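You operate a simulated robot arm through the tools that you are given. There is no shell and no other tool.

You run a simulated two-armed robot. Do the job below in one go: nothing can be reset, and whatever is moved stays where it is left.

## Task
Bring the purple band test pouch's cap down to 50 Ncm.
Fine: shut the blue lever, turn the cap back a quarter turn, open and shut the lever to clear the display, turn the cap on, open the lever, stand the pouch in the blue done tray. Set down upright: purple band test pouch.
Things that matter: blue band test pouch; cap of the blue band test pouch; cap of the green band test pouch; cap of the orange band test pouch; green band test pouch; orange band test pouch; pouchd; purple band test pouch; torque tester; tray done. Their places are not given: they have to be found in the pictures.

Only the result counts: the job must be done as asked and must still hold three seconds after the hand-in. Knocking over, shifting, dropping, spilling or breaking anything else fails it. Lids that push on must go on centred and level and be pressed home; caps that screw on are set level and turned clockwise until they are tight.

## Robot
Two 7-joint arms with two-finger parallel grippers on one trunk that stands fixed in place. Base frame: the origin is at the foot of the trunk, x ahead of it, y to its left, z up. Readings come in m, degrees, newtons and seconds.
The left shoulder is at [0.152, 0.171, 1.124], the right one opposite. With the tool pointing down near the work surface each hand reaches from about 0.46 to 0.94 m from the base axis, measured 20 degrees to its own side. Payload 4.4 kg a hand.
The TCP of each hand is the grasp point between the finger pads, 0.023 m short of the fingertips. In the tool frame z runs along the fingers and y along their closing line. Largest opening 0.094 m; finger width 0.038, thickness 0.01; the body of the gripper, 0.054 by 0.096 m, starts 0.039 m behind the TCP.
Orientation is told as [roll, pitch, yaw] about the base's x, y, z axes, in that order, counted from this pose: with the fingers straight down and closing along the base's y, the tool's x points along the base's -x, its y along +y and its z along -z.

## Interface
- The arms move only by the tool send_rows. It takes "left_deltas", "right_deltas" or both (then of equal length, played together; a hand with none holds still); each is text: rows parted by semicolons, each of 6 numbers parted by spaces: the shift along the tool's x, y, z in units of 20 mm (1.0 is 20 mm), then the turn, a rotation vector about the tool's x, y, z in units of 8 degrees (1.0 is 8 degrees). In form: x y z ax ay az; .... A call has 1 to 20 rows; each row shifts and turns the commanded pose from where the row before left it, along the tool's axes as they then stand. "left_gripper" and "right_gripper" are, for a hand that has rows, the closure in counts, from 0 (fully open) to 255 (shut), set as the call begins (left out, the last holds). A call with a number of a shift or a turn outside -1 to 1 is refused whole. A row lasts 0.2 s, in which the tool goes at most 0.05 m and 8.6 degrees; a call with a longer step from one row to the next is refused whole, and so is a gripper value outside its range. A pose out of reach is approached as far as the arm can. The call stops where the force on the tool passes 90 N (or 10 N more than at its start, if that is more) or the arm is blocked; 0.2 s more then pass. Each finger travels about 0.072 m/s and halts on what it meets, pressing with about 32 N; the grip force reading is that of the motor and also rises with nothing between the fingers. The clock runs only during rows and for 0.2 s after the last one: add rows that do not move to give the fingers time. It gives the time, the measured TCP pose, the force on the tool (base axes), the opening and the grip force at its end, in the units of the frame above (readings bear some noise), with the torque about the TCP (base axes, N m) and any sound that the robot's microphone picked up.
- Cameras (640 x 400 px; columns grow to the right, rows downward): "scene" is now at [0.2751, 0.0219, 1.308]; the picture's right is [0.27, -0.96, 0.00], its down [-0.11, -0.03, -0.99] and it looks along [0.96, 0.27, -0.12] (base axes); focal length 214 px, centre (320, 200). "left" rides on the left gripper at [0.087, -0.016, -0.074] in its tool frame; the picture's right is [0.18, 0.98, 0.00], its down [-0.58, 0.11, -0.81] and it looks along [-0.79, 0.15, 0.59] (tool axes); focal length 243 px, centre (320, 200). "right" rides on the right gripper at [0.087, 0.016, -0.074] in its tool frame; the picture's right is [-0.18, 0.98, 0.00], its down [-0.58, -0.11, -0.81] and it looks along [-0.79, -0.15, 0.59] (tool axes); focal length 243 px, centre (320, 200).
- grab_frame(camera): a new picture of that camera. It takes no simulated time.
- slide_trunk(by): slides the trunk up (or, below 0, down) by that many m; the arms and the scene camera ride with it, the base frame stays. It gives what a move gives, with no picture.
- pan_tilt(pan, tilt): turns the head with the scene camera to pan (to the left, within 80 degrees either way) and tilt (down, from -29 to 69), counted from straight ahead of the robot. It gives what a move gives.
- probe_pixels(camera, pixels): there is no depth. For up to 12 entries [column, row, z] of the newest picture of that camera ("zoom" is the newest enlarged one), the place [x, y] in the base frame at which the ray of that pixel passes the height z, good to about 0.002 m. It takes no simulated time.
- close_up(camera, box): a new picture of the part [left, top, right, bottom] of that camera's present view, enlarged. It takes no simulated time.
- hand_in(): hands the job in; it is judged then, once.

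Open the grippers and draw the arms clear of the work before you hand the job in, unless the task says otherwise.

The tools are called after "Request:" by a JSON object that holds its "method" and its "body". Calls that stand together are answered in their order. send_rows: Moves the arms, as the interface text tells. Its arguments: {"type":"object","properties":{"left_deltas":{"type":"string"},"left_gripper":{"type":"number"},"right_deltas":{"type":"string"},"right_gripper":{"type":"number"}},"required":[]} The other tools are called the same way: slide_trunk (by) slides the trunk up or down; pan_tilt (pan, tilt) turns the head that bears the scene camera; grab_frame (camera) takes a picture; probe_pixels (camera, pixels) gives the place at which the rays of pixels pass given heights; close_up (camera, box) takes an enlarged picture of a part of a camera's view; hand_in () hands the job in.

At the start:

```text
t: 0.0
left_tool_pos: [0.4205, 0.2768, 1.2856]
left_ee_rot: [-0.1, 0.1, 0.0]
left_force: [0.1, 0.0, -0.1]
left_moment: [0.01, -0.01, 0.01]
left_width: 0.094
left_grasp_force: 0.1
right_tool_pos: [0.4511, -0.0846, 1.365]
right_ee_rot: [0.0, 0.0, -0.2]
right_force: [0.5, 0.7, 1.0]
right_moment: [0.02, 0.02, -0.05]
right_width: 0.0941
right_grasp_force: 0.0
trunk travel left (down, up): [-0.14, 0.249]
head pan, tilt: [15.8, 6.6]
```

scene: 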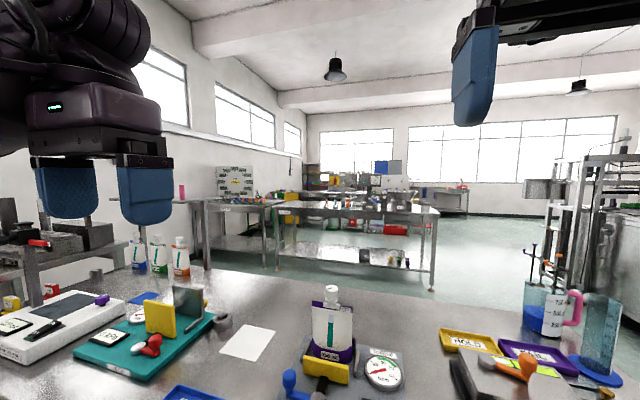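
right: 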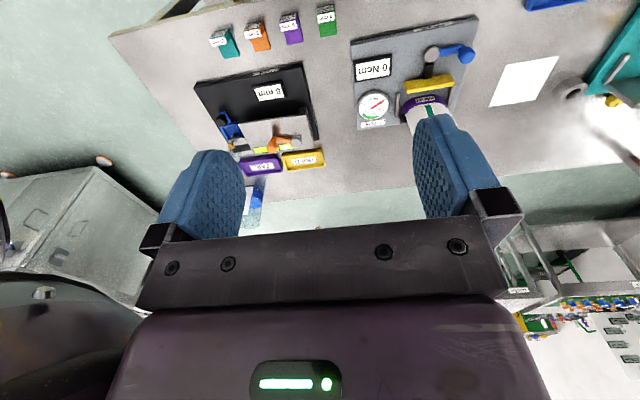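
left: 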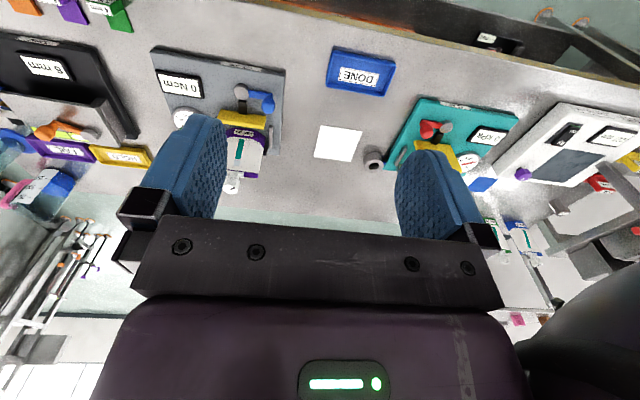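

The purple-band pouch stands in the torque tester at about (332,340) of the scene picture, with the blue lever near (290,385). I tilt the head down to see the work better.

Request:
{"method": "pan_tilt", "body": {"pan": 5, "tilt": 45}}

Request:
{"method": "grab_frame", "body": {"camera": "scene"}}

```text
t: 1.1
left_tool_pos: [0.4185, 0.2768, 1.2856]
left_ee_rot: [0.0, -0.1, 0.0]
left_force: [-0.4, -0.4, -0.3]
left_moment: [0.0, -0.01, 0.02]
left_width: 0.0937
left_grasp_force: 0.0
right_tool_pos: [0.451, -0.0849, 1.3622]
right_ee_rot: [0.0, -0.1, -0.1]
right_force: [0.8, 1.1, -0.2]
right_moment: [-0.01, -0.03, -0.02]
right_width: 0.0941
right_grasp_force: 0.0
trunk travel left (down, up): [-0.14, 0.249]
head pan, tilt: [5.0, 45.0]
```

```text
taken
```

scene: 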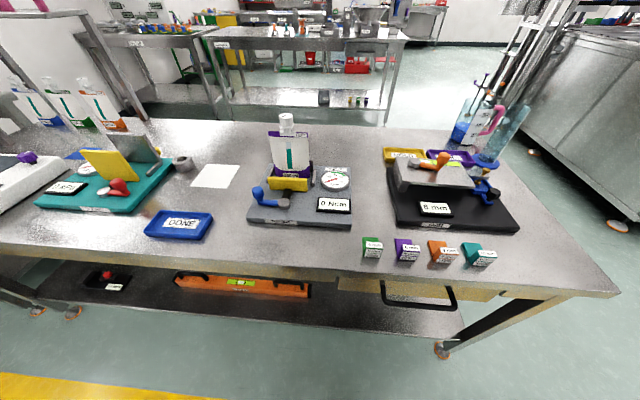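

Pouch and tester stand around (290,170), the done tray at (180,225). I take enlarged views of each.

Request:
{"method": "close_up", "body": {"camera": "scene", "box": [230, 100, 370, 240]}}

Request:
{"method": "close_up", "body": {"camera": "scene", "box": [130, 130, 250, 250]}}

Request:
{"method": "close_up", "body": {"camera": "scene", "box": [0, 60, 200, 220]}}

Request:
{"method": "close_up", "body": {"camera": "right", "box": [320, 0, 520, 160]}}

Request:
{"method": "close_up", "body": {"camera": "left", "box": [130, 30, 310, 210]}}

```text
2.86 times, centred on (300, 170) of scene
```

zoom: 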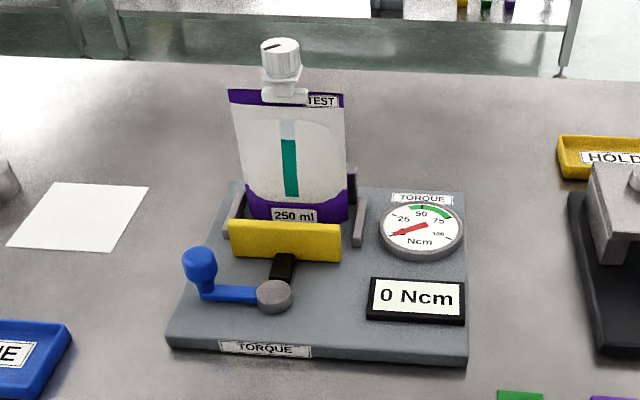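

```text
3.33 times, centred on (190, 190) of scene
```

zoom: 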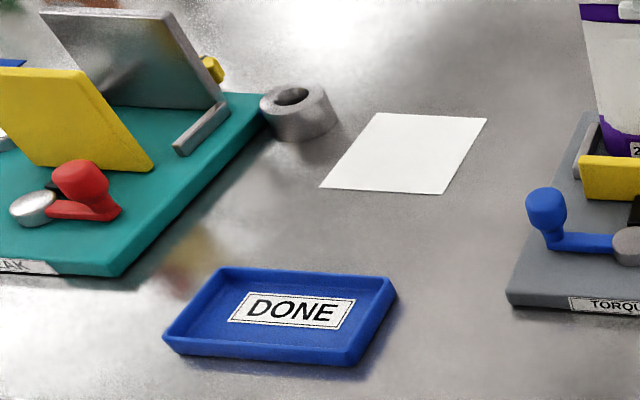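

```text
2.50 times, centred on (100, 140) of scene
```

zoom: 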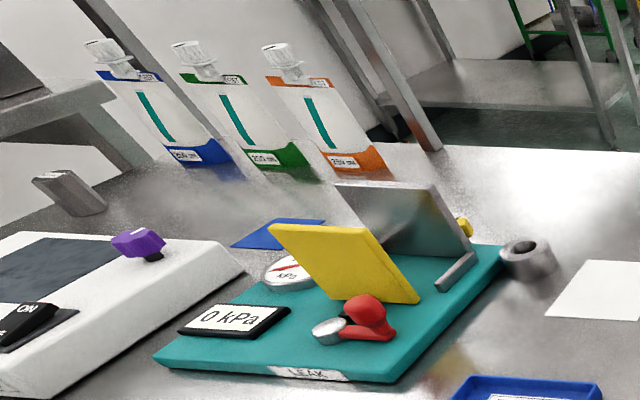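

```text
2.50 times, centred on (420, 80) of right
```

zoom: 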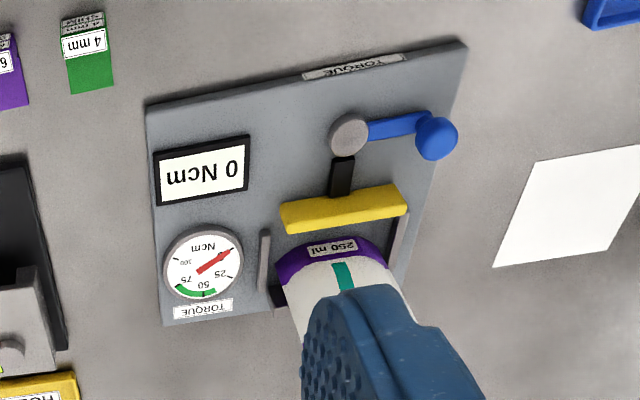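

```text
2.22 times, centred on (220, 120) of left
```

zoom: 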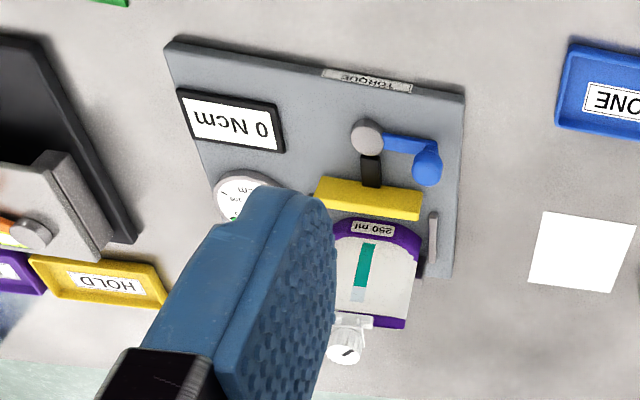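

I now triangulate the table height from the white sheet, which both the scene camera and the left camera see.

Request:
{"method": "probe_pixels", "body": {"camera": "scene", "pixels": [[227.6, 187.5, 0.8], [227.6, 187.5, 0.9], [227.6, 187.5, 1.0], [207.3, 164.1, 0.8], [207.3, 164.1, 0.9], [207.3, 164.1, 1.0]]}}

Request:
{"method": "probe_pixels", "body": {"camera": "left", "pixels": [[320.4, 125.4, 0.8], [320.4, 125.4, 0.9], [320.4, 125.4, 1.0], [352, 161.4, 0.8], [352, 161.4, 0.9], [352, 161.4, 1.0]]}}

```text
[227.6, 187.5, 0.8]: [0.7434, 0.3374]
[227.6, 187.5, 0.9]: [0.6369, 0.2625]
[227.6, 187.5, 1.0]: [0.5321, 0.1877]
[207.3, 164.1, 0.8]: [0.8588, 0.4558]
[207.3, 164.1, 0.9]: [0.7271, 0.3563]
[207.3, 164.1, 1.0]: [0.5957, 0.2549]
```

```text
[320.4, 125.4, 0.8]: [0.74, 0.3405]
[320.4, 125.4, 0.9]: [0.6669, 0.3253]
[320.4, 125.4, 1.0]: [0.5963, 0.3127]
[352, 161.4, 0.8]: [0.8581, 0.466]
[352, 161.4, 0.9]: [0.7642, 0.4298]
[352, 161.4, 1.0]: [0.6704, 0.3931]
```

The table lies at z ≈ 0.80. Next I triangulate the cap (scene (286,122), left (231,190)), the lever knob and the lever pivot.

Request:
{"method": "probe_pixels", "body": {"camera": "scene", "pixels": [[286, 117, 0.95], [286, 117, 1.0], [286, 117, 1.05], [258.4, 190.3, 0.85], [258.4, 190.3, 0.9], [283.9, 202.5, 0.8], [283.9, 202.5, 0.85], [286, 204, 0.85]]}}

Request:
{"method": "probe_pixels", "body": {"camera": "left", "pixels": [[231.3, 189.8, 0.95], [231.3, 189.8, 1.0], [231.3, 189.8, 1.05], [268.6, 105.6, 0.85], [268.6, 105.6, 0.9], [241.2, 89.8, 0.8], [241.2, 89.8, 0.85]]}}

```text
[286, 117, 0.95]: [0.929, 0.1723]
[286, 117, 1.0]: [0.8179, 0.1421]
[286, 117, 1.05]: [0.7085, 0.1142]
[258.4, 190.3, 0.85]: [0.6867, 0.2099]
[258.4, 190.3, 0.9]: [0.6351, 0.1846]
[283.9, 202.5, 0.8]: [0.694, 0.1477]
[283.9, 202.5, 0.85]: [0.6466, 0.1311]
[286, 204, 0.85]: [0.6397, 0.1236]
```

```text
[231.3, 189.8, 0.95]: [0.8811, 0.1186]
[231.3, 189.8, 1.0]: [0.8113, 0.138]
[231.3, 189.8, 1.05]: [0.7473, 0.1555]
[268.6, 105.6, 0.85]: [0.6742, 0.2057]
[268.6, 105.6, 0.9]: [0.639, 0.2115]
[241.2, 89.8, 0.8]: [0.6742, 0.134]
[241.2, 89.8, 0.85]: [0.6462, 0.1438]
```

Cap is near (0.815, 0.14, 1.0) and the lever knob near (0.67, 0.205, 0.86). I bring the left hand nearer for a better view of the lever, well clear of everything.

Request:
{"method": "send_rows", "body": {"left_deltas": "-0.5 -0.2 0.95 0 0 0;-0.5 -0.2 0.95 0 0 0;-0.5 -0.2 0.95 0 0 0;-0.5 -0.2 0.95 0 0 0;-0.5 -0.2 0.95 0 0 0;-0.5 -0.2 0.95 0 0 0;-0.5 -0.2 0.95 0 0 0;-0.5 -0.2 0.95 0 0 0;-0.5 -0.2 0.95 0 0 0;-0.5 -0.2 0.95 0 0 0", "left_gripper": 255}}

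Request:
{"method": "grab_frame", "body": {"camera": "left"}}

Request:
{"method": "grab_frame", "body": {"camera": "scene"}}

```text
t: 3.2
left_tool_pos: [0.52, 0.2379, 1.0951]
left_ee_rot: [0.1, 0.2, -0.1]
left_force: [0.1, 0.3, -0.2]
left_moment: [0.0, 0.01, 0.02]
left_width: 0.0001
left_grasp_force: 32.0
right_tool_pos: [0.4536, -0.0846, 1.3632]
right_ee_rot: [0.0, 0.0, -0.1]
right_force: [0.4, 0.0, -0.2]
right_moment: [0.0, -0.01, 0.02]
right_width: 0.0942
right_grasp_force: 0.0
trunk travel left (down, up): [-0.14, 0.249]
head pan, tilt: [5.0, 45.0]
```

```text
taken
```

left: 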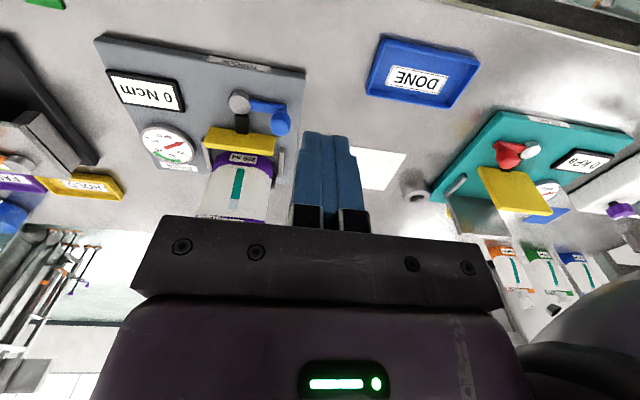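

```text
taken
```

scene: 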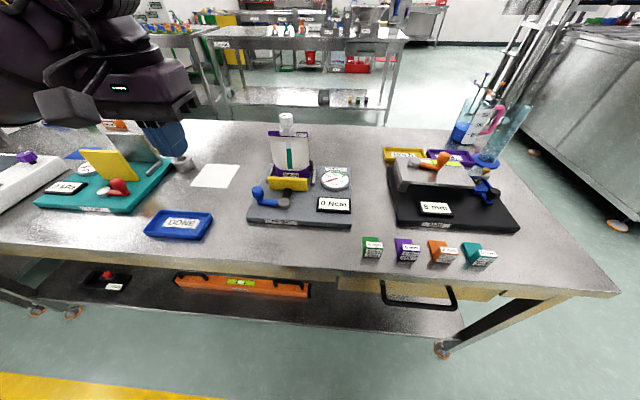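

The left camera now sees the tester's lever at (240-285,105-125). I enlarge it.

Request:
{"method": "close_up", "body": {"camera": "left", "box": [90, 20, 330, 220]}}

Request:
{"method": "close_up", "body": {"camera": "left", "box": [400, 90, 640, 290]}}

Request:
{"method": "close_up", "body": {"camera": "scene", "box": [240, 100, 360, 240]}}

```text
2.00 times, centred on (210, 120) of left
```

zoom: 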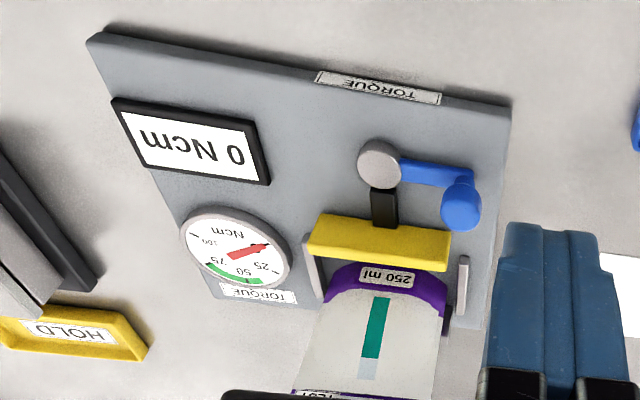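

```text
2.00 times, centred on (520, 190) of left
```

zoom: 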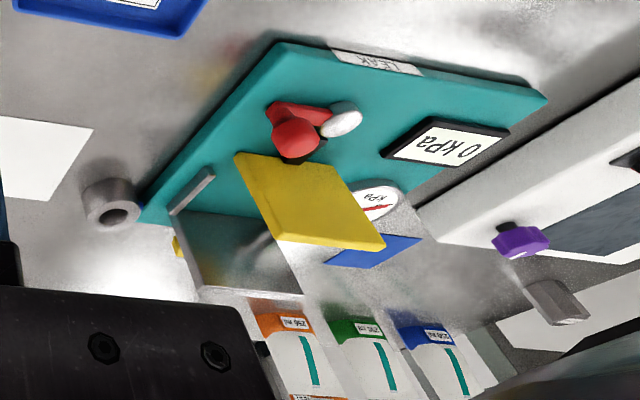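

```text
2.86 times, centred on (300, 170) of scene
```

zoom: 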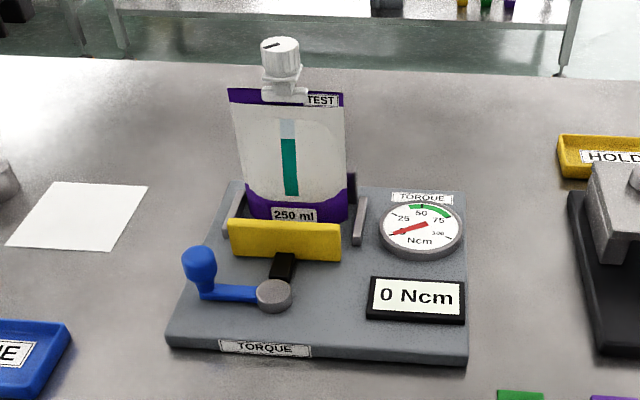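

Both levers lie parallel to their jaws; I take that as open. I triangulate knob, pivot and jaw from these two views.

Request:
{"method": "probe_pixels", "body": {"camera": "left", "pixels": [[280, 122.5, 0.84], [280, 122.5, 0.86], [280, 122.5, 0.88], [240, 102, 0.83], [240, 102, 0.85], [204, 140, 0.85], [273, 154, 0.85], [137, 35, 0.81], [303, 70, 0.81], [303, 76, 0.8]]}}

Request:
{"method": "probe_pixels", "body": {"camera": "scene", "pixels": [[257.6, 192.75, 0.84], [257.6, 192.75, 0.86], [257.6, 192.75, 0.88], [284, 202, 0.83], [284, 202, 0.85], [268.5, 176.5, 0.85], [307, 178.5, 0.85], [246, 218, 0.81], [351, 223, 0.81]]}}

```text
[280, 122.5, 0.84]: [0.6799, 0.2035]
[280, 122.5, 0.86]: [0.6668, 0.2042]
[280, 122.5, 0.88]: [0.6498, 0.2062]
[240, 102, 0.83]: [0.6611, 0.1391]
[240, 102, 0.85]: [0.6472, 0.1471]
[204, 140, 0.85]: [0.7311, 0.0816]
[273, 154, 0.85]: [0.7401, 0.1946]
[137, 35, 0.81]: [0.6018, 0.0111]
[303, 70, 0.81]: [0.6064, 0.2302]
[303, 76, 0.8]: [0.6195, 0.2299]
```

```text
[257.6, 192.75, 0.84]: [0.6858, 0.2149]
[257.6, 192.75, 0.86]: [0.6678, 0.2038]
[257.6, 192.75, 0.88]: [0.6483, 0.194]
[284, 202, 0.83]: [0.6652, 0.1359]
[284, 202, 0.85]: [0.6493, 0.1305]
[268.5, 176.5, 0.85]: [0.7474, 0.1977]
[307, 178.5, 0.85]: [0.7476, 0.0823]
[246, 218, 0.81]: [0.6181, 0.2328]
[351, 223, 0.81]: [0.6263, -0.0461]
```

Knob centre is about (0.667, 0.204, 0.86), pivot (0.66, 0.138). I turn the left hand to yaw −90° so that the fingers close along x, half opened, then look.

Request:
{"method": "send_rows", "body": {"left_deltas": "0 0 0 0 0 0.9375;0 0 0 0 0 0.9375;0 0 0 0 0 0.9375;0 0 0 0 0 0.9375;0 0 0 0 0 0.9375;0 0 0 0 0 0.9375;0 0 0 0 0 0.9375;0 0 0 0 0 0.9375;0 0 0 0 0 0.9375;0 0 0 0 0 0.9375;0 0 0 0 0 0.9375;0 0 0 0 0 0.9375;0 0 0 0 0 0", "left_gripper": 119}}

Request:
{"method": "send_rows", "body": {"left_deltas": "-0.2 0.8 0.7 0 0 0;-0.2 0.8 0.7 0 0 0;-0.2 0.8 0.7 0 0 0;-0.2 0.8 0.7 0 0 0;-0.2 0.8 0.7 0 0 0;-0.2 0.8 0.7 0 0 0;-0.2 0.8 0.7 0 0 0;-0.2 0.8 0.7 0 0 0;-0.1 0.95 0.9 0 0 0;0 0 0 0 0 0"}}

Request:
{"method": "grab_frame", "body": {"camera": "left"}}

Request:
{"method": "grab_frame", "body": {"camera": "scene"}}

```text
t: 6.0
left_tool_pos: [0.4448, 0.1829, 1.1057]
left_ee_rot: [0.0, 0.0, -89.9]
left_force: [-0.1, 0.1, 0.6]
left_moment: [0.0, 0.0, 0.05]
left_width: 0.05
left_grasp_force: 0.1
left hand out of reach, approached as far as the arm can: row 10, 11, 12
right_tool_pos: [0.4511, -0.0839, 1.3639]
right_ee_rot: [0.0, 0.0, -0.1]
right_force: [-0.7, -0.3, 0.0]
right_moment: [0.0, -0.02, -0.01]
right_width: 0.0938
right_grasp_force: 0.0
trunk travel left (down, up): [-0.14, 0.249]
head pan, tilt: [5.0, 45.0]
```

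```text
t: 8.2
left_tool_pos: [0.487, 0.1087, 1.0329]
left_ee_rot: [-0.1, -0.1, -90.0]
left_force: [-0.1, 0.2, 0.3]
left_moment: [0.04, 0.03, -0.02]
left_width: 0.0501
left_grasp_force: 0.0
left hand out of reach, approached as far as the arm can: row 1, 2, 3, 4, 5, 6, 7, 8, 9
right_tool_pos: [0.4507, -0.0845, 1.3635]
right_ee_rot: [-0.1, 0.0, -0.1]
right_force: [-0.3, 0.0, -0.8]
right_moment: [0.03, 0.0, -0.01]
right_width: 0.0943
right_grasp_force: 0.1
trunk travel left (down, up): [-0.14, 0.249]
head pan, tilt: [5.0, 45.0]
```

```text
taken
```

left: 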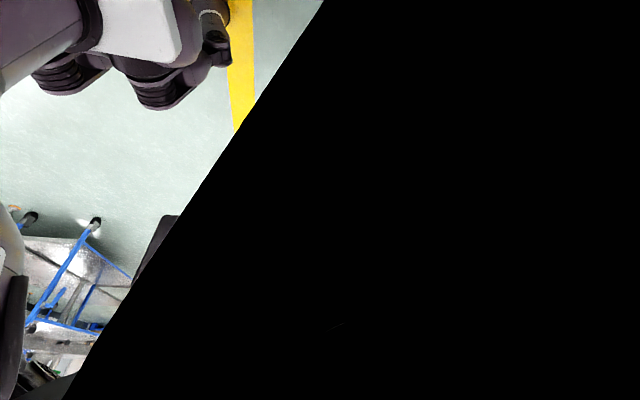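

```text
taken
```

scene: 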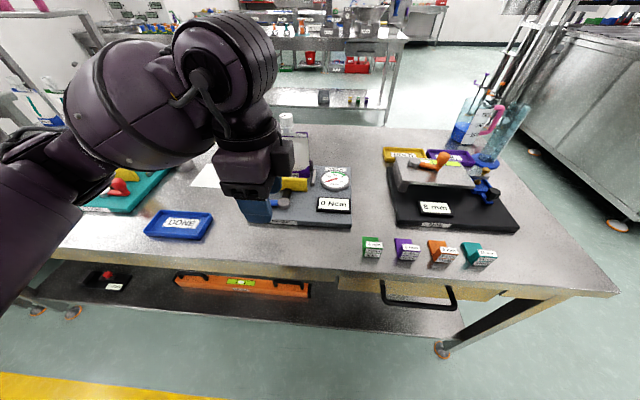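

The left wrist cannot hold yaw −90° there. I turn back to yaw 0 in steps and see where the hand ends.

Request:
{"method": "send_rows", "body": {"left_deltas": "0 0 -1 0 0 -0.5;0 0 -1 0 0 -0.5;0 0 -1 0 0 -0.5;0 0 0 0 0 -0.9375;0 0 0 0 0 -0.9375;0 0 0 0 0 -0.9375;0 0 0 0 0 -0.9375;0 0 0 0 0 0"}}

```text
t: 10.1
left_tool_pos: [0.487, 0.1071, 1.094]
left_ee_rot: [0.0, 0.0, -47.8]
left_force: [0.3, -0.8, 0.3]
left_moment: [0.0, 0.01, 0.0]
left_width: 0.0502
left_grasp_force: 0.1
right_tool_pos: [0.4521, -0.0845, 1.3647]
right_ee_rot: [0.0, -0.1, -0.1]
right_force: [-0.3, 0.5, -0.1]
right_moment: [0.0, 0.01, 0.0]
right_width: 0.094
right_grasp_force: 0.1
trunk travel left (down, up): [-0.14, 0.249]
head pan, tilt: [5.0, 45.0]
```

The commanded pose restarts from the measured one. At yaw −48° the arm is fine, so I go above the knob at z 0.95 and look.

Request:
{"method": "send_rows", "body": {"left_deltas": "-0.24 0.99 0.72 0 0 0;-0.24 0.99 0.72 0 0 0;-0.24 0.99 0.72 0 0 0;-0.24 0.99 0.72 0 0 0;-0.24 0.99 0.72 0 0 0;-0.24 0.99 0.72 0 0 0;-0.24 0.99 0.72 0 0 0;-0.24 0.99 0.72 0 0 0;-0.24 0.99 0.72 0 0 0;-0.24 0.99 0.72 0 0 0;0 0 0 0 0 0"}}

Request:
{"method": "grab_frame", "body": {"camera": "left"}}

Request:
{"method": "grab_frame", "body": {"camera": "scene"}}

Request:
{"method": "grab_frame", "body": {"camera": "right"}}

```text
t: 12.4
left_tool_pos: [0.6671, 0.2061, 0.9499]
left_ee_rot: [0.1, 0.1, -47.9]
left_force: [-0.4, -0.7, 0.4]
left_moment: [0.02, 0.03, 0.01]
left_width: 0.0499
left_grasp_force: 0.0
right_tool_pos: [0.4505, -0.0842, 1.3639]
right_ee_rot: [0.0, -0.1, -0.2]
right_force: [0.1, 0.3, 0.6]
right_moment: [0.0, 0.01, 0.01]
right_width: 0.094
right_grasp_force: 0.0
trunk travel left (down, up): [-0.14, 0.249]
head pan, tilt: [5.0, 45.0]
```

```text
taken
```

left: 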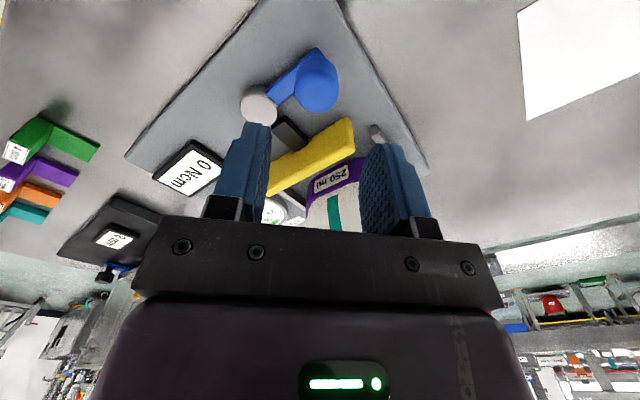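

```text
taken
```

scene: 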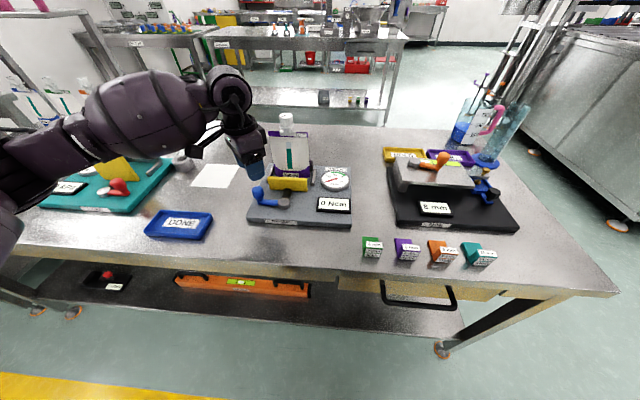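

```text
taken
```

right: 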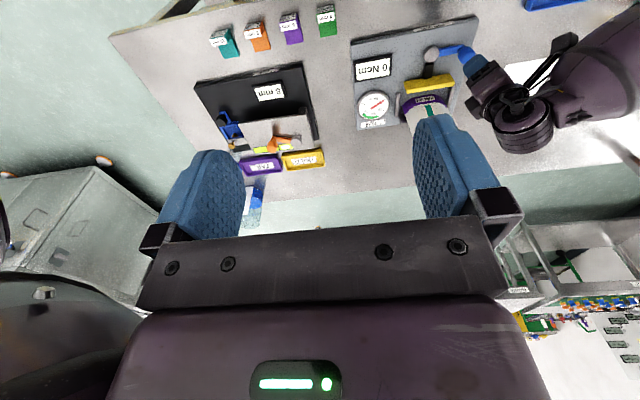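

The knob shows at (317,82) in the left picture; I check its position with the new view.

Request:
{"method": "probe_pixels", "body": {"camera": "left", "pixels": [[318, 78, 0.85], [318, 78, 0.86], [318, 78, 0.87], [258, 104, 0.83], [258, 104, 0.84], [280, 96, 0.83]]}}

Request:
{"method": "close_up", "body": {"camera": "left", "box": [200, 20, 440, 220]}}

Request:
{"method": "close_up", "body": {"camera": "scene", "box": [220, 120, 320, 230]}}

```text
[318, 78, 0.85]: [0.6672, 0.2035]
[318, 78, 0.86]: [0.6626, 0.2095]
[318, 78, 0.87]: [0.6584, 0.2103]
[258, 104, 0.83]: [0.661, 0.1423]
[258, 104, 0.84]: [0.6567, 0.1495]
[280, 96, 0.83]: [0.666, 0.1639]
```

```text
2.00 times, centred on (320, 120) of left
```

zoom: 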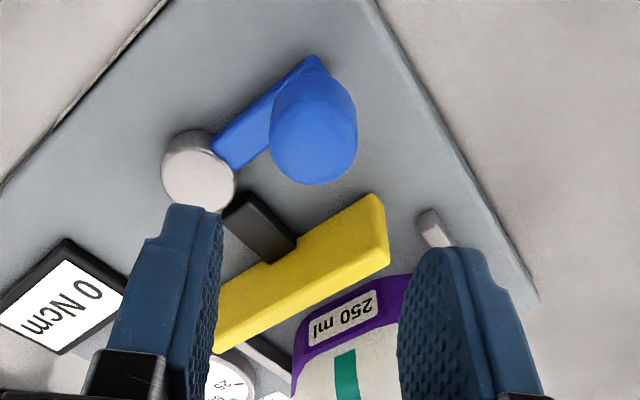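

```text
3.64 times, centred on (270, 175) of scene
```

zoom: 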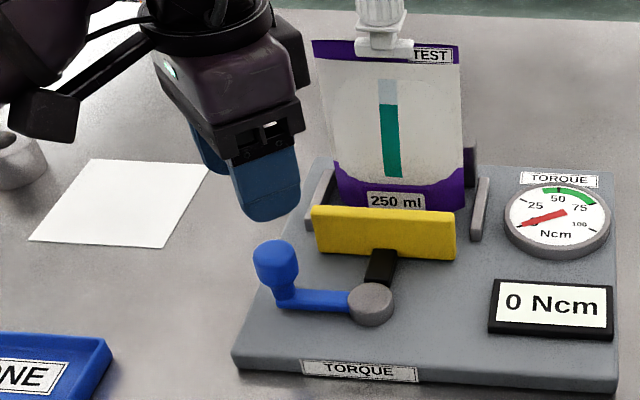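

Knob confirmed near (0.667, 0.204). I lower to z ≈ 0.868 and close the fingers on it.

Request:
{"method": "send_rows", "body": {"left_deltas": "0 0 0.7 0 0 0;0 0 0.7 0 0 0;0 0 0.7 0 0 0;0 0 0.7 0 0 0;0 0 0.7 0 0 0;0 0 0.6 0 0 0;0 0 0 0 0 0"}}

Request:
{"method": "send_rows", "body": {"left_deltas": "0 0 0 0 0 0;0 0 0 0 0 0;0 0 0 0 0 0", "left_gripper": 255}}

Request:
{"method": "grab_frame", "body": {"camera": "left"}}

Request:
{"method": "close_up", "body": {"camera": "scene", "box": [220, 120, 320, 230]}}

```text
t: 14.1
left_tool_pos: [0.6666, 0.2058, 0.8677]
left_ee_rot: [0.1, 0.1, -48.0]
left_force: [-0.3, 0.1, 0.1]
left_moment: [0.0, -0.02, 0.01]
left_width: 0.0503
left_grasp_force: 0.1
right_tool_pos: [0.4516, -0.0856, 1.364]
right_ee_rot: [0.1, -0.1, 0.0]
right_force: [0.2, -0.2, 0.5]
right_moment: [0.02, 0.0, -0.03]
right_width: 0.094
right_grasp_force: 0.1
trunk travel left (down, up): [-0.14, 0.249]
head pan, tilt: [5.0, 45.0]
```

```text
t: 14.8
left_tool_pos: [0.6665, 0.2042, 0.8679]
left_ee_rot: [-0.1, 0.0, -48.1]
left_force: [-11.9, -7.5, -3.7]
left_moment: [0.05, -0.39, -0.31]
left_width: 0.0296
left_grasp_force: 45.3
right_tool_pos: [0.4509, -0.0851, 1.3637]
right_ee_rot: [0.2, -0.1, -0.1]
right_force: [0.1, 0.3, -0.1]
right_moment: [0.0, 0.01, 0.01]
right_width: 0.0941
right_grasp_force: 0.1
trunk travel left (down, up): [-0.14, 0.249]
head pan, tilt: [5.0, 45.0]
```

```text
taken
```

left: 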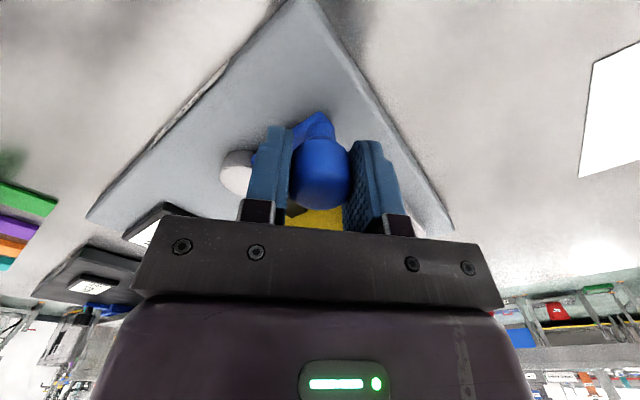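

```text
3.64 times, centred on (270, 175) of scene
```

zoom: 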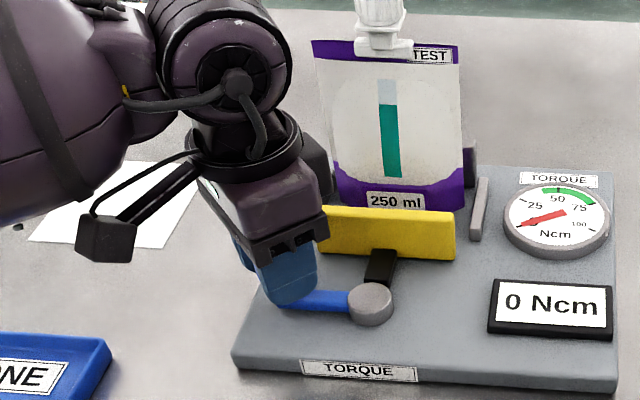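

The knob is gripped (width 0.030 m). I try a small swing of about 10° toward −x and read the force.

Request:
{"method": "send_rows", "body": {"left_deltas": "0.17 -0.225 0 0 0 0;0.17 -0.225 0 0 0 0;0 0 0 0 0 0"}}

Request:
{"method": "close_up", "body": {"camera": "scene", "box": [220, 120, 320, 230]}}

```text
t: 15.7
left_tool_pos: [0.6541, 0.2048, 0.8681]
left_ee_rot: [0.0, 0.0, -47.9]
left_force: [4.9, -5.4, -4.1]
left_moment: [-1.03, -0.27, 0.22]
left_width: 0.0289
left_grasp_force: 45.5
right_tool_pos: [0.4521, -0.0856, 1.3632]
right_ee_rot: [0.0, 0.0, -0.1]
right_force: [-0.3, -0.4, -0.3]
right_moment: [-0.01, -0.02, 0.01]
right_width: 0.0941
right_grasp_force: 0.1
trunk travel left (down, up): [-0.14, 0.249]
head pan, tilt: [5.0, 45.0]
```

```text
3.64 times, centred on (270, 175) of scene
```

zoom: 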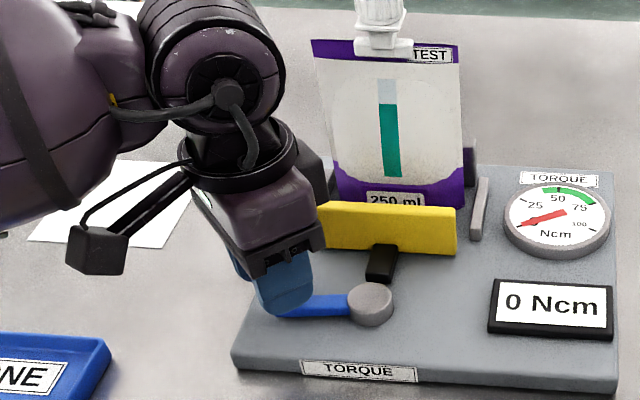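

It swings easily and the jaw advances, so this direction shuts. I follow the arc on, turning the hand along.

Request:
{"method": "send_rows", "body": {"left_deltas": "0.242 -0.388 0 0 0 -0.625;0.222 -0.400 0 0 0 -0.625;0.200 -0.411 0 0 0 -0.625;0.179 -0.421 0 0 0 -0.625;0.156 -0.429 0 0 0 -0.625"}}

Request:
{"method": "close_up", "body": {"camera": "scene", "box": [220, 120, 320, 230]}}

```text
t: 16.9
left_tool_pos: [0.6164, 0.1864, 0.8683]
left_ee_rot: [0.2, -0.1, -22.6]
left_force: [8.5, 10.1, -1.7]
left_moment: [-0.05, 0.53, 0.88]
left_width: 0.0278
left_grasp_force: 44.8
right_tool_pos: [0.452, -0.0839, 1.3644]
right_ee_rot: [-0.1, 0.0, -0.1]
right_force: [0.0, -0.1, 0.7]
right_moment: [-0.02, 0.0, 0.0]
right_width: 0.0943
right_grasp_force: 0.1
trunk travel left (down, up): [-0.14, 0.249]
head pan, tilt: [5.0, 45.0]
```

```text
3.64 times, centred on (270, 175) of scene
```

zoom: 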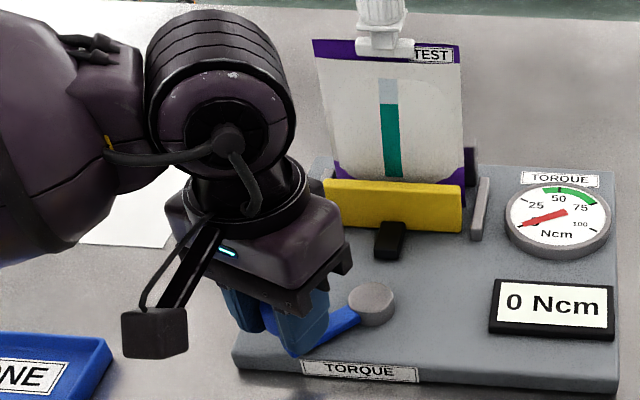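

At about 43° now with modest forces and the jaw moving in. I continue the rest of the arc.

Request:
{"method": "send_rows", "body": {"left_deltas": "0.155 -0.43 0 0 0 -0.625;0.13 -0.438 0 0 0 -0.625;0.105 -0.445 0 0 0 -0.625;0.08 -0.45 0 0 0 -0.625"}}

Request:
{"method": "close_up", "body": {"camera": "scene", "box": [220, 120, 320, 230]}}

```text
t: 17.8
left_tool_pos: [0.6061, 0.1714, 0.8665]
left_ee_rot: [1.9, -0.6, -2.9]
left_force: [10.5, 37.1, -2.9]
left_moment: [-0.69, -0.53, -0.44]
left_width: 0.0285
left_grasp_force: 45.0
right_tool_pos: [0.4531, -0.0845, 1.3621]
right_ee_rot: [-0.1, 0.0, 0.0]
right_force: [-0.5, -1.0, 0.2]
right_moment: [0.05, 0.03, -0.02]
right_width: 0.094
right_grasp_force: 0.0
trunk travel left (down, up): [-0.14, 0.249]
head pan, tilt: [5.0, 45.0]
stopped in row 4 (left hand): the force on the tool passed its limit at 98 N (the readings are from after the stop); the commanded pose is now the measured one
```

```text
3.64 times, centred on (270, 175) of scene
```

zoom: 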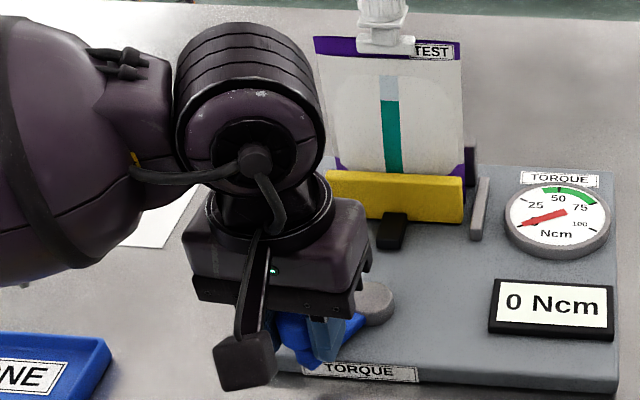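

The lever met its end stop at about 60° of swing (force peaked). I let go of the knob and lift the hand to inspect.

Request:
{"method": "send_rows", "body": {"left_deltas": "0 0 0 0 0 0;0 0 0 0 0 0;0 0 0 0 0 0", "left_gripper": 119}}

Request:
{"method": "send_rows", "body": {"left_deltas": "0 0 -0.8 0 0 0;0 0 -0.8 0 0 0;0 0 -0.8 0 0 0;0 0 -0.8 0 0 0;0 0 -0.8 0 0 0;0 0 -0.8 0 0 0;0 0 -0.8 0 0 0;0 0 0 0 0 0"}}

Request:
{"method": "grab_frame", "body": {"camera": "left"}}

Request:
{"method": "close_up", "body": {"camera": "scene", "box": [220, 120, 360, 240]}}

```text
t: 18.6
left_tool_pos: [0.6058, 0.1663, 0.8693]
left_ee_rot: [1.2, -0.5, -3.5]
left_force: [0.4, -0.4, 0.7]
left_moment: [-0.01, 0.03, 0.01]
left_width: 0.05
left_grasp_force: 0.1
right_tool_pos: [0.4509, -0.085, 1.363]
right_ee_rot: [-0.1, 0.0, -0.1]
right_force: [0.5, 0.2, 1.3]
right_moment: [-0.04, 0.02, 0.01]
right_width: 0.0941
right_grasp_force: 0.2
trunk travel left (down, up): [-0.14, 0.249]
head pan, tilt: [5.0, 45.0]
```

```text
t: 20.4
left_tool_pos: [0.6019, 0.1649, 0.982]
left_ee_rot: [1.3, -0.6, -3.4]
left_force: [0.4, 0.0, 0.4]
left_moment: [-0.02, 0.02, -0.02]
left_width: 0.0499
left_grasp_force: 0.0
right_tool_pos: [0.4515, -0.084, 1.363]
right_ee_rot: [0.1, 0.1, -0.1]
right_force: [-0.1, 0.4, 0.1]
right_moment: [0.01, 0.01, -0.03]
right_width: 0.0942
right_grasp_force: 0.1
trunk travel left (down, up): [-0.14, 0.249]
head pan, tilt: [5.0, 45.0]
```

```text
taken
```

left: 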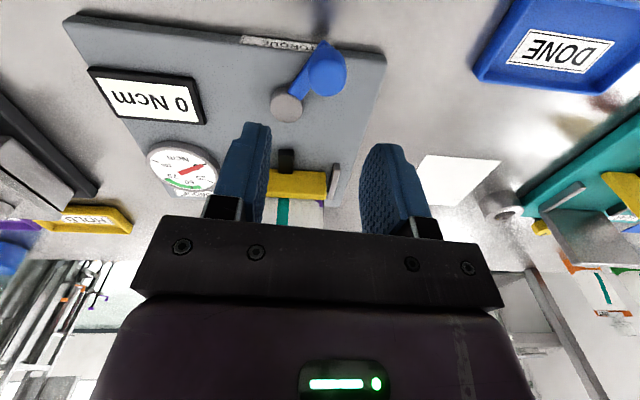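

```text
3.33 times, centred on (290, 180) of scene
```

zoom: 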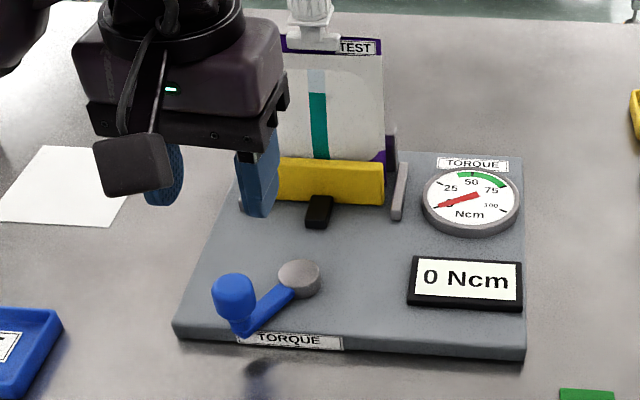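

The lever stays turned, knob at (327,72) in the left picture. I check its angle and whether the jaw is on the pouch.

Request:
{"method": "close_up", "body": {"camera": "left", "box": [220, 20, 420, 220]}}

Request:
{"method": "probe_pixels", "body": {"camera": "left", "pixels": [[327, 68, 0.85], [327, 68, 0.86], [327, 68, 0.87], [287, 106, 0.83], [287, 106, 0.84], [300, 198, 0.85], [327, 172, 0.85]]}}

Request:
{"method": "probe_pixels", "body": {"camera": "scene", "pixels": [[264, 210, 0.85], [264, 210, 0.86], [284, 202.5, 0.83], [309, 175, 0.85], [309, 170, 0.85]]}}

```text
2.00 times, centred on (320, 120) of left
```

zoom: 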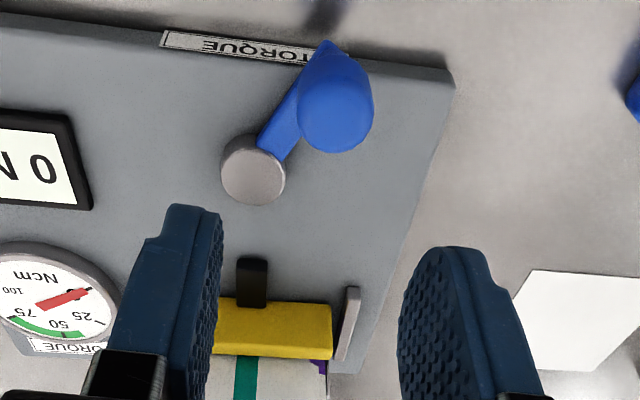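

```text
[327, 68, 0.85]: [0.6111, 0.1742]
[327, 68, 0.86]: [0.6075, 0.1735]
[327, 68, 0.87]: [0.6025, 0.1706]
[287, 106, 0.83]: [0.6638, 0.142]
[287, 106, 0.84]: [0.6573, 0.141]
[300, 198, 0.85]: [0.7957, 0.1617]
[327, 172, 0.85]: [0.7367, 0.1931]
```

```text
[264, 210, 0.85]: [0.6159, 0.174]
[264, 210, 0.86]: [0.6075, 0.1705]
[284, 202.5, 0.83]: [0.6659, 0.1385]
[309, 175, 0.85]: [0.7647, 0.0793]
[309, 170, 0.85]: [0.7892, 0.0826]
```

The lever rests at about 59°, its stop. Next is the cap, which I will turn with the left hand too; I raise it and open the fingers to view the cap.

Request:
{"method": "send_rows", "body": {"left_deltas": "0 0 -0.93 0.16 0.075 -0.425;-0.3 0 -0.93 0 0 0;-0.3 0 -0.93 0 0 0;-0.3 0 -0.93 0 0 0;-0.3 0 -0.93 0 0 0;-0.3 0 -0.93 0 0 0;-0.3 0 -0.93 0 0 0;-0.3 0 -0.93 0 0 0;-0.3 0 -0.93 0 0 0;0 0 0 0 0 0", "left_gripper": 0}}

Request:
{"method": "grab_frame", "body": {"camera": "left"}}

Request:
{"method": "close_up", "body": {"camera": "scene", "box": [240, 90, 340, 190]}}

```text
t: 22.6
left_tool_pos: [0.6501, 0.1633, 1.1493]
left_ee_rot: [0.0, 0.1, 0.0]
left_force: [0.6, -0.7, -0.1]
left_moment: [0.0, -0.01, -0.02]
left_width: 0.0938
left_grasp_force: 0.0
right_tool_pos: [0.4523, -0.0848, 1.3634]
right_ee_rot: [0.0, 0.1, -0.1]
right_force: [0.8, -1.0, 0.5]
right_moment: [-0.02, 0.0, 0.0]
right_width: 0.0938
right_grasp_force: 0.0
trunk travel left (down, up): [-0.14, 0.249]
head pan, tilt: [5.0, 45.0]
```

```text
taken
```

left: 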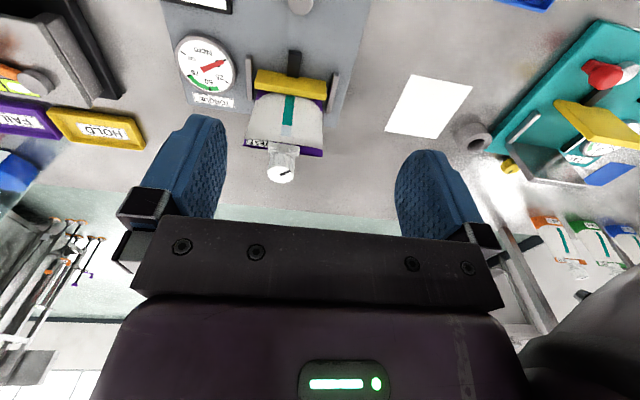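

```text
4.00 times, centred on (290, 140) of scene
```

zoom: 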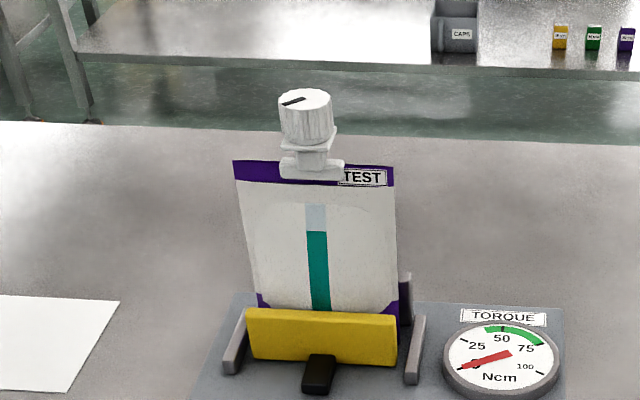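

The cap's top centre shows at left (281,175) and scene (286.5,114.5); I triangulate it and zoom in.

Request:
{"method": "close_up", "body": {"camera": "left", "box": [220, 80, 340, 220]}}

Request:
{"method": "probe_pixels", "body": {"camera": "scene", "pixels": [[286.5, 114.5, 1.0], [286.5, 114.5, 1.01], [286.5, 114.5, 1.02], [280, 114.5, 1.01], [293, 114.5, 1.01], [286.5, 124, 0.98], [286.5, 124, 0.99]]}}

Request:
{"method": "probe_pixels", "body": {"camera": "left", "pixels": [[281, 175, 1.0], [281, 175, 1.01], [281, 175, 1.02], [281, 175, 1.03]]}}

```text
2.86 times, centred on (280, 150) of left
```

zoom: 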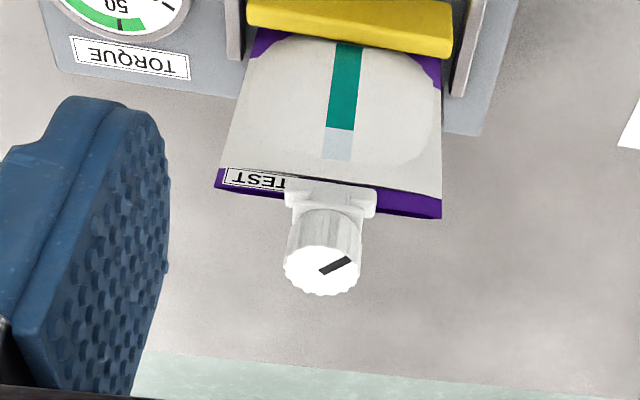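

```text
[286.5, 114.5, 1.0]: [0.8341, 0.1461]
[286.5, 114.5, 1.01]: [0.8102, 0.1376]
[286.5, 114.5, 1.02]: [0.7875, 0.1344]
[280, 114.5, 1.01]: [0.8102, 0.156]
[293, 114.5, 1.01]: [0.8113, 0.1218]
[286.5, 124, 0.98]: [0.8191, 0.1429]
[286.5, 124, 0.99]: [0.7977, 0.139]
```

```text
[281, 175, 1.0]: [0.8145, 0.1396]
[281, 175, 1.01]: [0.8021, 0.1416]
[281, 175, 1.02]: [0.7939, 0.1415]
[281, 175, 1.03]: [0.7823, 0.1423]
```

Cap top centre is about (0.798, 0.140, 1.015), diameter about 0.035, its mark pointing to +y/−x. I turn the left hand to yaw −45° and go above the cap.

Request:
{"method": "send_rows", "body": {"left_deltas": "0 0 0 0 0 0.9375;0 0 0 0 0 0.9375;0 0 0 0 0 0.9375;0 0 0 0 0 0.9375;0 0 0 0 0 0.9375;0 0 0 0 0 0.9375;0 0 0 0 0 0"}}

Request:
{"method": "send_rows", "body": {"left_deltas": "-0.756 0.5525 0.37 0 0 0;-0.756 0.5525 0.37 0 0 0;-0.756 0.5525 0.37 0 0 0;-0.756 0.5525 0.37 0 0 0;-0.756 0.5525 0.37 0 0 0;-0.756 0.5525 0.37 0 0 0;-0.756 0.5525 0.37 0 0 0;-0.756 0.5525 0.37 0 0 0;0 0 0 0 0 0"}}

Request:
{"method": "grab_frame", "body": {"camera": "left"}}

Request:
{"method": "grab_frame", "body": {"camera": "scene"}}

```text
t: 24.2
left_tool_pos: [0.6506, 0.1624, 1.1489]
left_ee_rot: [-0.2, 0.1, -45.0]
left_force: [-0.5, -0.3, -0.6]
left_moment: [0.02, -0.01, -0.01]
left_width: 0.094
left_grasp_force: 0.2
right_tool_pos: [0.452, -0.0849, 1.3623]
right_ee_rot: [0.0, 0.0, -0.1]
right_force: [0.9, 0.3, -1.3]
right_moment: [0.01, 0.0, -0.01]
right_width: 0.0942
right_grasp_force: 0.0
trunk travel left (down, up): [-0.14, 0.249]
head pan, tilt: [5.0, 45.0]
```

```text
t: 26.2
left_tool_pos: [0.7425, 0.1495, 1.1111]
left_ee_rot: [-0.1, 0.0, -44.9]
left_force: [0.9, 0.1, -0.3]
left_moment: [0.0, -0.02, -0.01]
left_width: 0.0941
left_grasp_force: 0.1
left hand out of reach, approached as far as the arm can: row 6, 7, 8
right_tool_pos: [0.452, -0.0842, 1.3633]
right_ee_rot: [0.0, 0.0, -0.1]
right_force: [0.6, 0.2, -0.4]
right_moment: [0.0, -0.02, -0.03]
right_width: 0.0942
right_grasp_force: 0.0
trunk travel left (down, up): [-0.14, 0.249]
head pan, tilt: [5.0, 45.0]
```

```text
taken
```

left: 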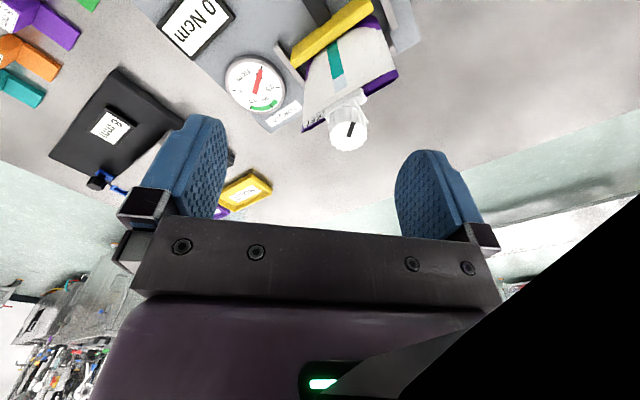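

```text
taken
```

scene: 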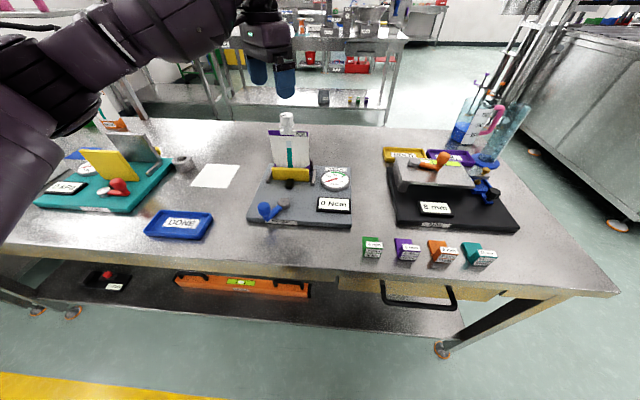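

At yaw −45° the arm falls short of the cap. I raise the trunk 0.13 m to bring the wrist level with the shoulder, which should gain reach.

Request:
{"method": "slide_trunk", "body": {"by": 0.13}}

Request:
{"method": "send_rows", "body": {"left_deltas": "0 0 0.9 0 0 0;0 0 0.9 0 0 0;0 0 0.9 0 0 0;0 0 0.9 0 0 0;0 0 0.9 0 0 0;-0.5 0.3 0.3 0 0 0;-0.5 0.3 0.3 0 0 0;-0.5 0.3 0.3 0 0 0;-0.5 0.3 0.3 0 0 0;0 0 0 0 0 0"}}

```text
t: 27.8
left_tool_pos: [0.639, 0.1485, 1.433]
left_ee_rot: [13.0, -12.7, -46.3]
left_force: [-0.6, 0.0, -0.2]
left_moment: [-0.01, 0.02, 0.03]
left_width: 0.0938
left_grasp_force: 0.1
right_tool_pos: [0.453, -0.085, 1.4919]
right_ee_rot: [0.0, 0.1, -0.1]
right_force: [-0.4, -0.4, 0.0]
right_moment: [0.0, 0.03, 0.0]
right_width: 0.094
right_grasp_force: 0.0
trunk travel left (down, up): [-0.27, 0.119]
head pan, tilt: [5.0, 45.0]
```

```text
t: 30.0
left_tool_pos: [0.6721, 0.1492, 1.3467]
left_ee_rot: [13.0, -12.7, -46.4]
left_force: [0.0, 0.3, 0.2]
left_moment: [0.0, 0.02, -0.01]
left_width: 0.094
left_grasp_force: 0.1
left hand out of reach, approached as far as the arm can: row 6, 7, 8, 9
right_tool_pos: [0.4505, -0.0852, 1.4941]
right_ee_rot: [-0.1, 0.0, 0.0]
right_force: [-0.6, 0.8, -0.1]
right_moment: [-0.01, 0.03, 0.01]
right_width: 0.094
right_grasp_force: 0.0
trunk travel left (down, up): [-0.27, 0.119]
head pan, tilt: [5.0, 45.0]
```

The hand ended tilted 18° forward after the slide. I right it (about base y), keep it high, and read the pose.

Request:
{"method": "send_rows", "body": {"left_deltas": "0 0 0.5 0.533 0.533 0;0 0 0.5 0.533 0.533 0;0 0 0.5 0.533 0.533 0;0 0 0 0 0 0;0 0 0.9 0 0 0;0 0 0.9 0 0 0;0 0 0.9 0 0 0;0 0 0.9 0 0 0;0 0 0.9 0 0 0;0 0 0 0 0 0"}}

```text
t: 32.2
left_tool_pos: [0.6768, 0.1692, 1.2435]
left_ee_rot: [8.5, -8.9, -44.6]
left_force: [-0.4, -0.4, -0.7]
left_moment: [-0.01, -0.01, -0.03]
left_width: 0.0937
left_grasp_force: 0.1
left hand out of reach, approached as far as the arm can: row 1, 2, 3
right_tool_pos: [0.4504, -0.085, 1.4944]
right_ee_rot: [0.0, -0.1, 0.0]
right_force: [0.5, -0.6, 0.4]
right_moment: [0.02, 0.0, 0.01]
right_width: 0.0939
right_grasp_force: 0.0
trunk travel left (down, up): [-0.27, 0.119]
head pan, tilt: [5.0, 45.0]
```

Still tilted about 12°. I lower further (well short of the cap in x) and right the rest.

Request:
{"method": "send_rows", "body": {"left_deltas": "0.4 -0.4 0.6 0 0 0;0.4 -0.4 0.6 0 0 0;0.4 -0.4 0.6 0 0 0;0.3 -0.3 0 0.36 0.36 0;0.3 -0.3 0 0.36 0.36 0;0 0 0 0.36 0.36 0;0 0 0 0 0 0"}}

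```text
t: 33.8
left_tool_pos: [0.6352, 0.1673, 1.1973]
left_ee_rot: [-0.3, -0.1, -44.0]
left_force: [0.2, -0.9, -0.4]
left_moment: [-0.01, 0.0, -0.01]
left_width: 0.0939
left_grasp_force: 0.1
right_tool_pos: [0.4524, -0.0852, 1.4926]
right_ee_rot: [0.1, -0.1, -0.1]
right_force: [-0.2, 0.1, 0.7]
right_moment: [0.02, 0.02, 0.01]
right_width: 0.094
right_grasp_force: 0.1
trunk travel left (down, up): [-0.27, 0.119]
head pan, tilt: [5.0, 45.0]
```

Upright again at (0.635, 0.167, 1.197). I try to reach above the cap at this trunk height.

Request:
{"method": "send_rows", "body": {"left_deltas": "0 0 0.9 0 0 0;0 0 0.9 0 0 0;0 0 0.9 0 0 0;-0.85 0.587 0.32 0 0 0;-0.85 0.587 0.32 0 0 0;-0.85 0.587 0.32 0 0 0;-0.85 0.587 0.32 0 0 0;-0.85 0.587 0.32 0 0 0;-0.85 0.587 0.32 0 0 0;-0.85 0.587 0.32 0 0 0;-0.85 0.587 0.32 0 0 0;0 0 0 0 0 0"}}

```text
t: 36.4
left_tool_pos: [0.655, 0.1636, 1.1366]
left_ee_rot: [-0.1, -0.2, -43.9]
left_force: [0.7, 0.4, -0.4]
left_moment: [0.0, -0.01, 0.01]
left_width: 0.094
left_grasp_force: 0.1
left hand out of reach, approached as far as the arm can: row 5, 6, 7, 8, 9, 10, 11
right_tool_pos: [0.4518, -0.085, 1.4945]
right_ee_rot: [0.0, 0.1, 0.0]
right_force: [0.6, -0.5, 0.5]
right_moment: [-0.02, 0.01, -0.04]
right_width: 0.094
right_grasp_force: 0.0
trunk travel left (down, up): [-0.27, 0.119]
head pan, tilt: [5.0, 45.0]
```

Raising made it worse, so negative yaw is near a joint limit. I test positive yaw instead: turn to +45°.

Request:
{"method": "send_rows", "body": {"left_deltas": "0 0 0 0 0 -1;0 0 0 0 0 -1;0 0 0 0 0 -1;0 0 0 0 0 -1;0 0 0 0 0 -1;0 0 0 0 0 -1;0 0 0 0 0 -1;0 0 0 0 0 -1;0 0 0 0 0 -1;0 0 0 0 0 -1;0 0 0 0 0 -1;0 0 0 0 0 0"}}

Request:
{"method": "slide_trunk", "body": {"by": -0.13}}

```text
t: 39.0
left_tool_pos: [0.6543, 0.1638, 1.1382]
left_ee_rot: [-0.2, 0.2, 44.3]
left_force: [0.1, 0.2, -0.5]
left_moment: [0.03, -0.01, 0.01]
left_width: 0.0941
left_grasp_force: 0.1
right_tool_pos: [0.4515, -0.0862, 1.4936]
right_ee_rot: [0.0, 0.0, -0.1]
right_force: [0.2, -0.3, -0.3]
right_moment: [0.0, 0.01, 0.01]
right_width: 0.0942
right_grasp_force: 0.0
trunk travel left (down, up): [-0.27, 0.119]
head pan, tilt: [5.0, 45.0]
```

```text
t: 40.6
left_tool_pos: [0.6542, 0.1637, 1.01]
left_ee_rot: [-0.4, 0.1, 44.2]
left_force: [0.5, 0.4, 0.3]
left_moment: [0.05, -0.02, -0.01]
left_width: 0.0937
left_grasp_force: 0.1
right_tool_pos: [0.4475, -0.0856, 1.3654]
right_ee_rot: [0.0, -0.3, 0.0]
right_force: [-0.2, -0.4, 0.6]
right_moment: [0.02, -0.02, -0.02]
right_width: 0.0941
right_grasp_force: 0.1
trunk travel left (down, up): [-0.14, 0.249]
head pan, tilt: [5.0, 45.0]
```

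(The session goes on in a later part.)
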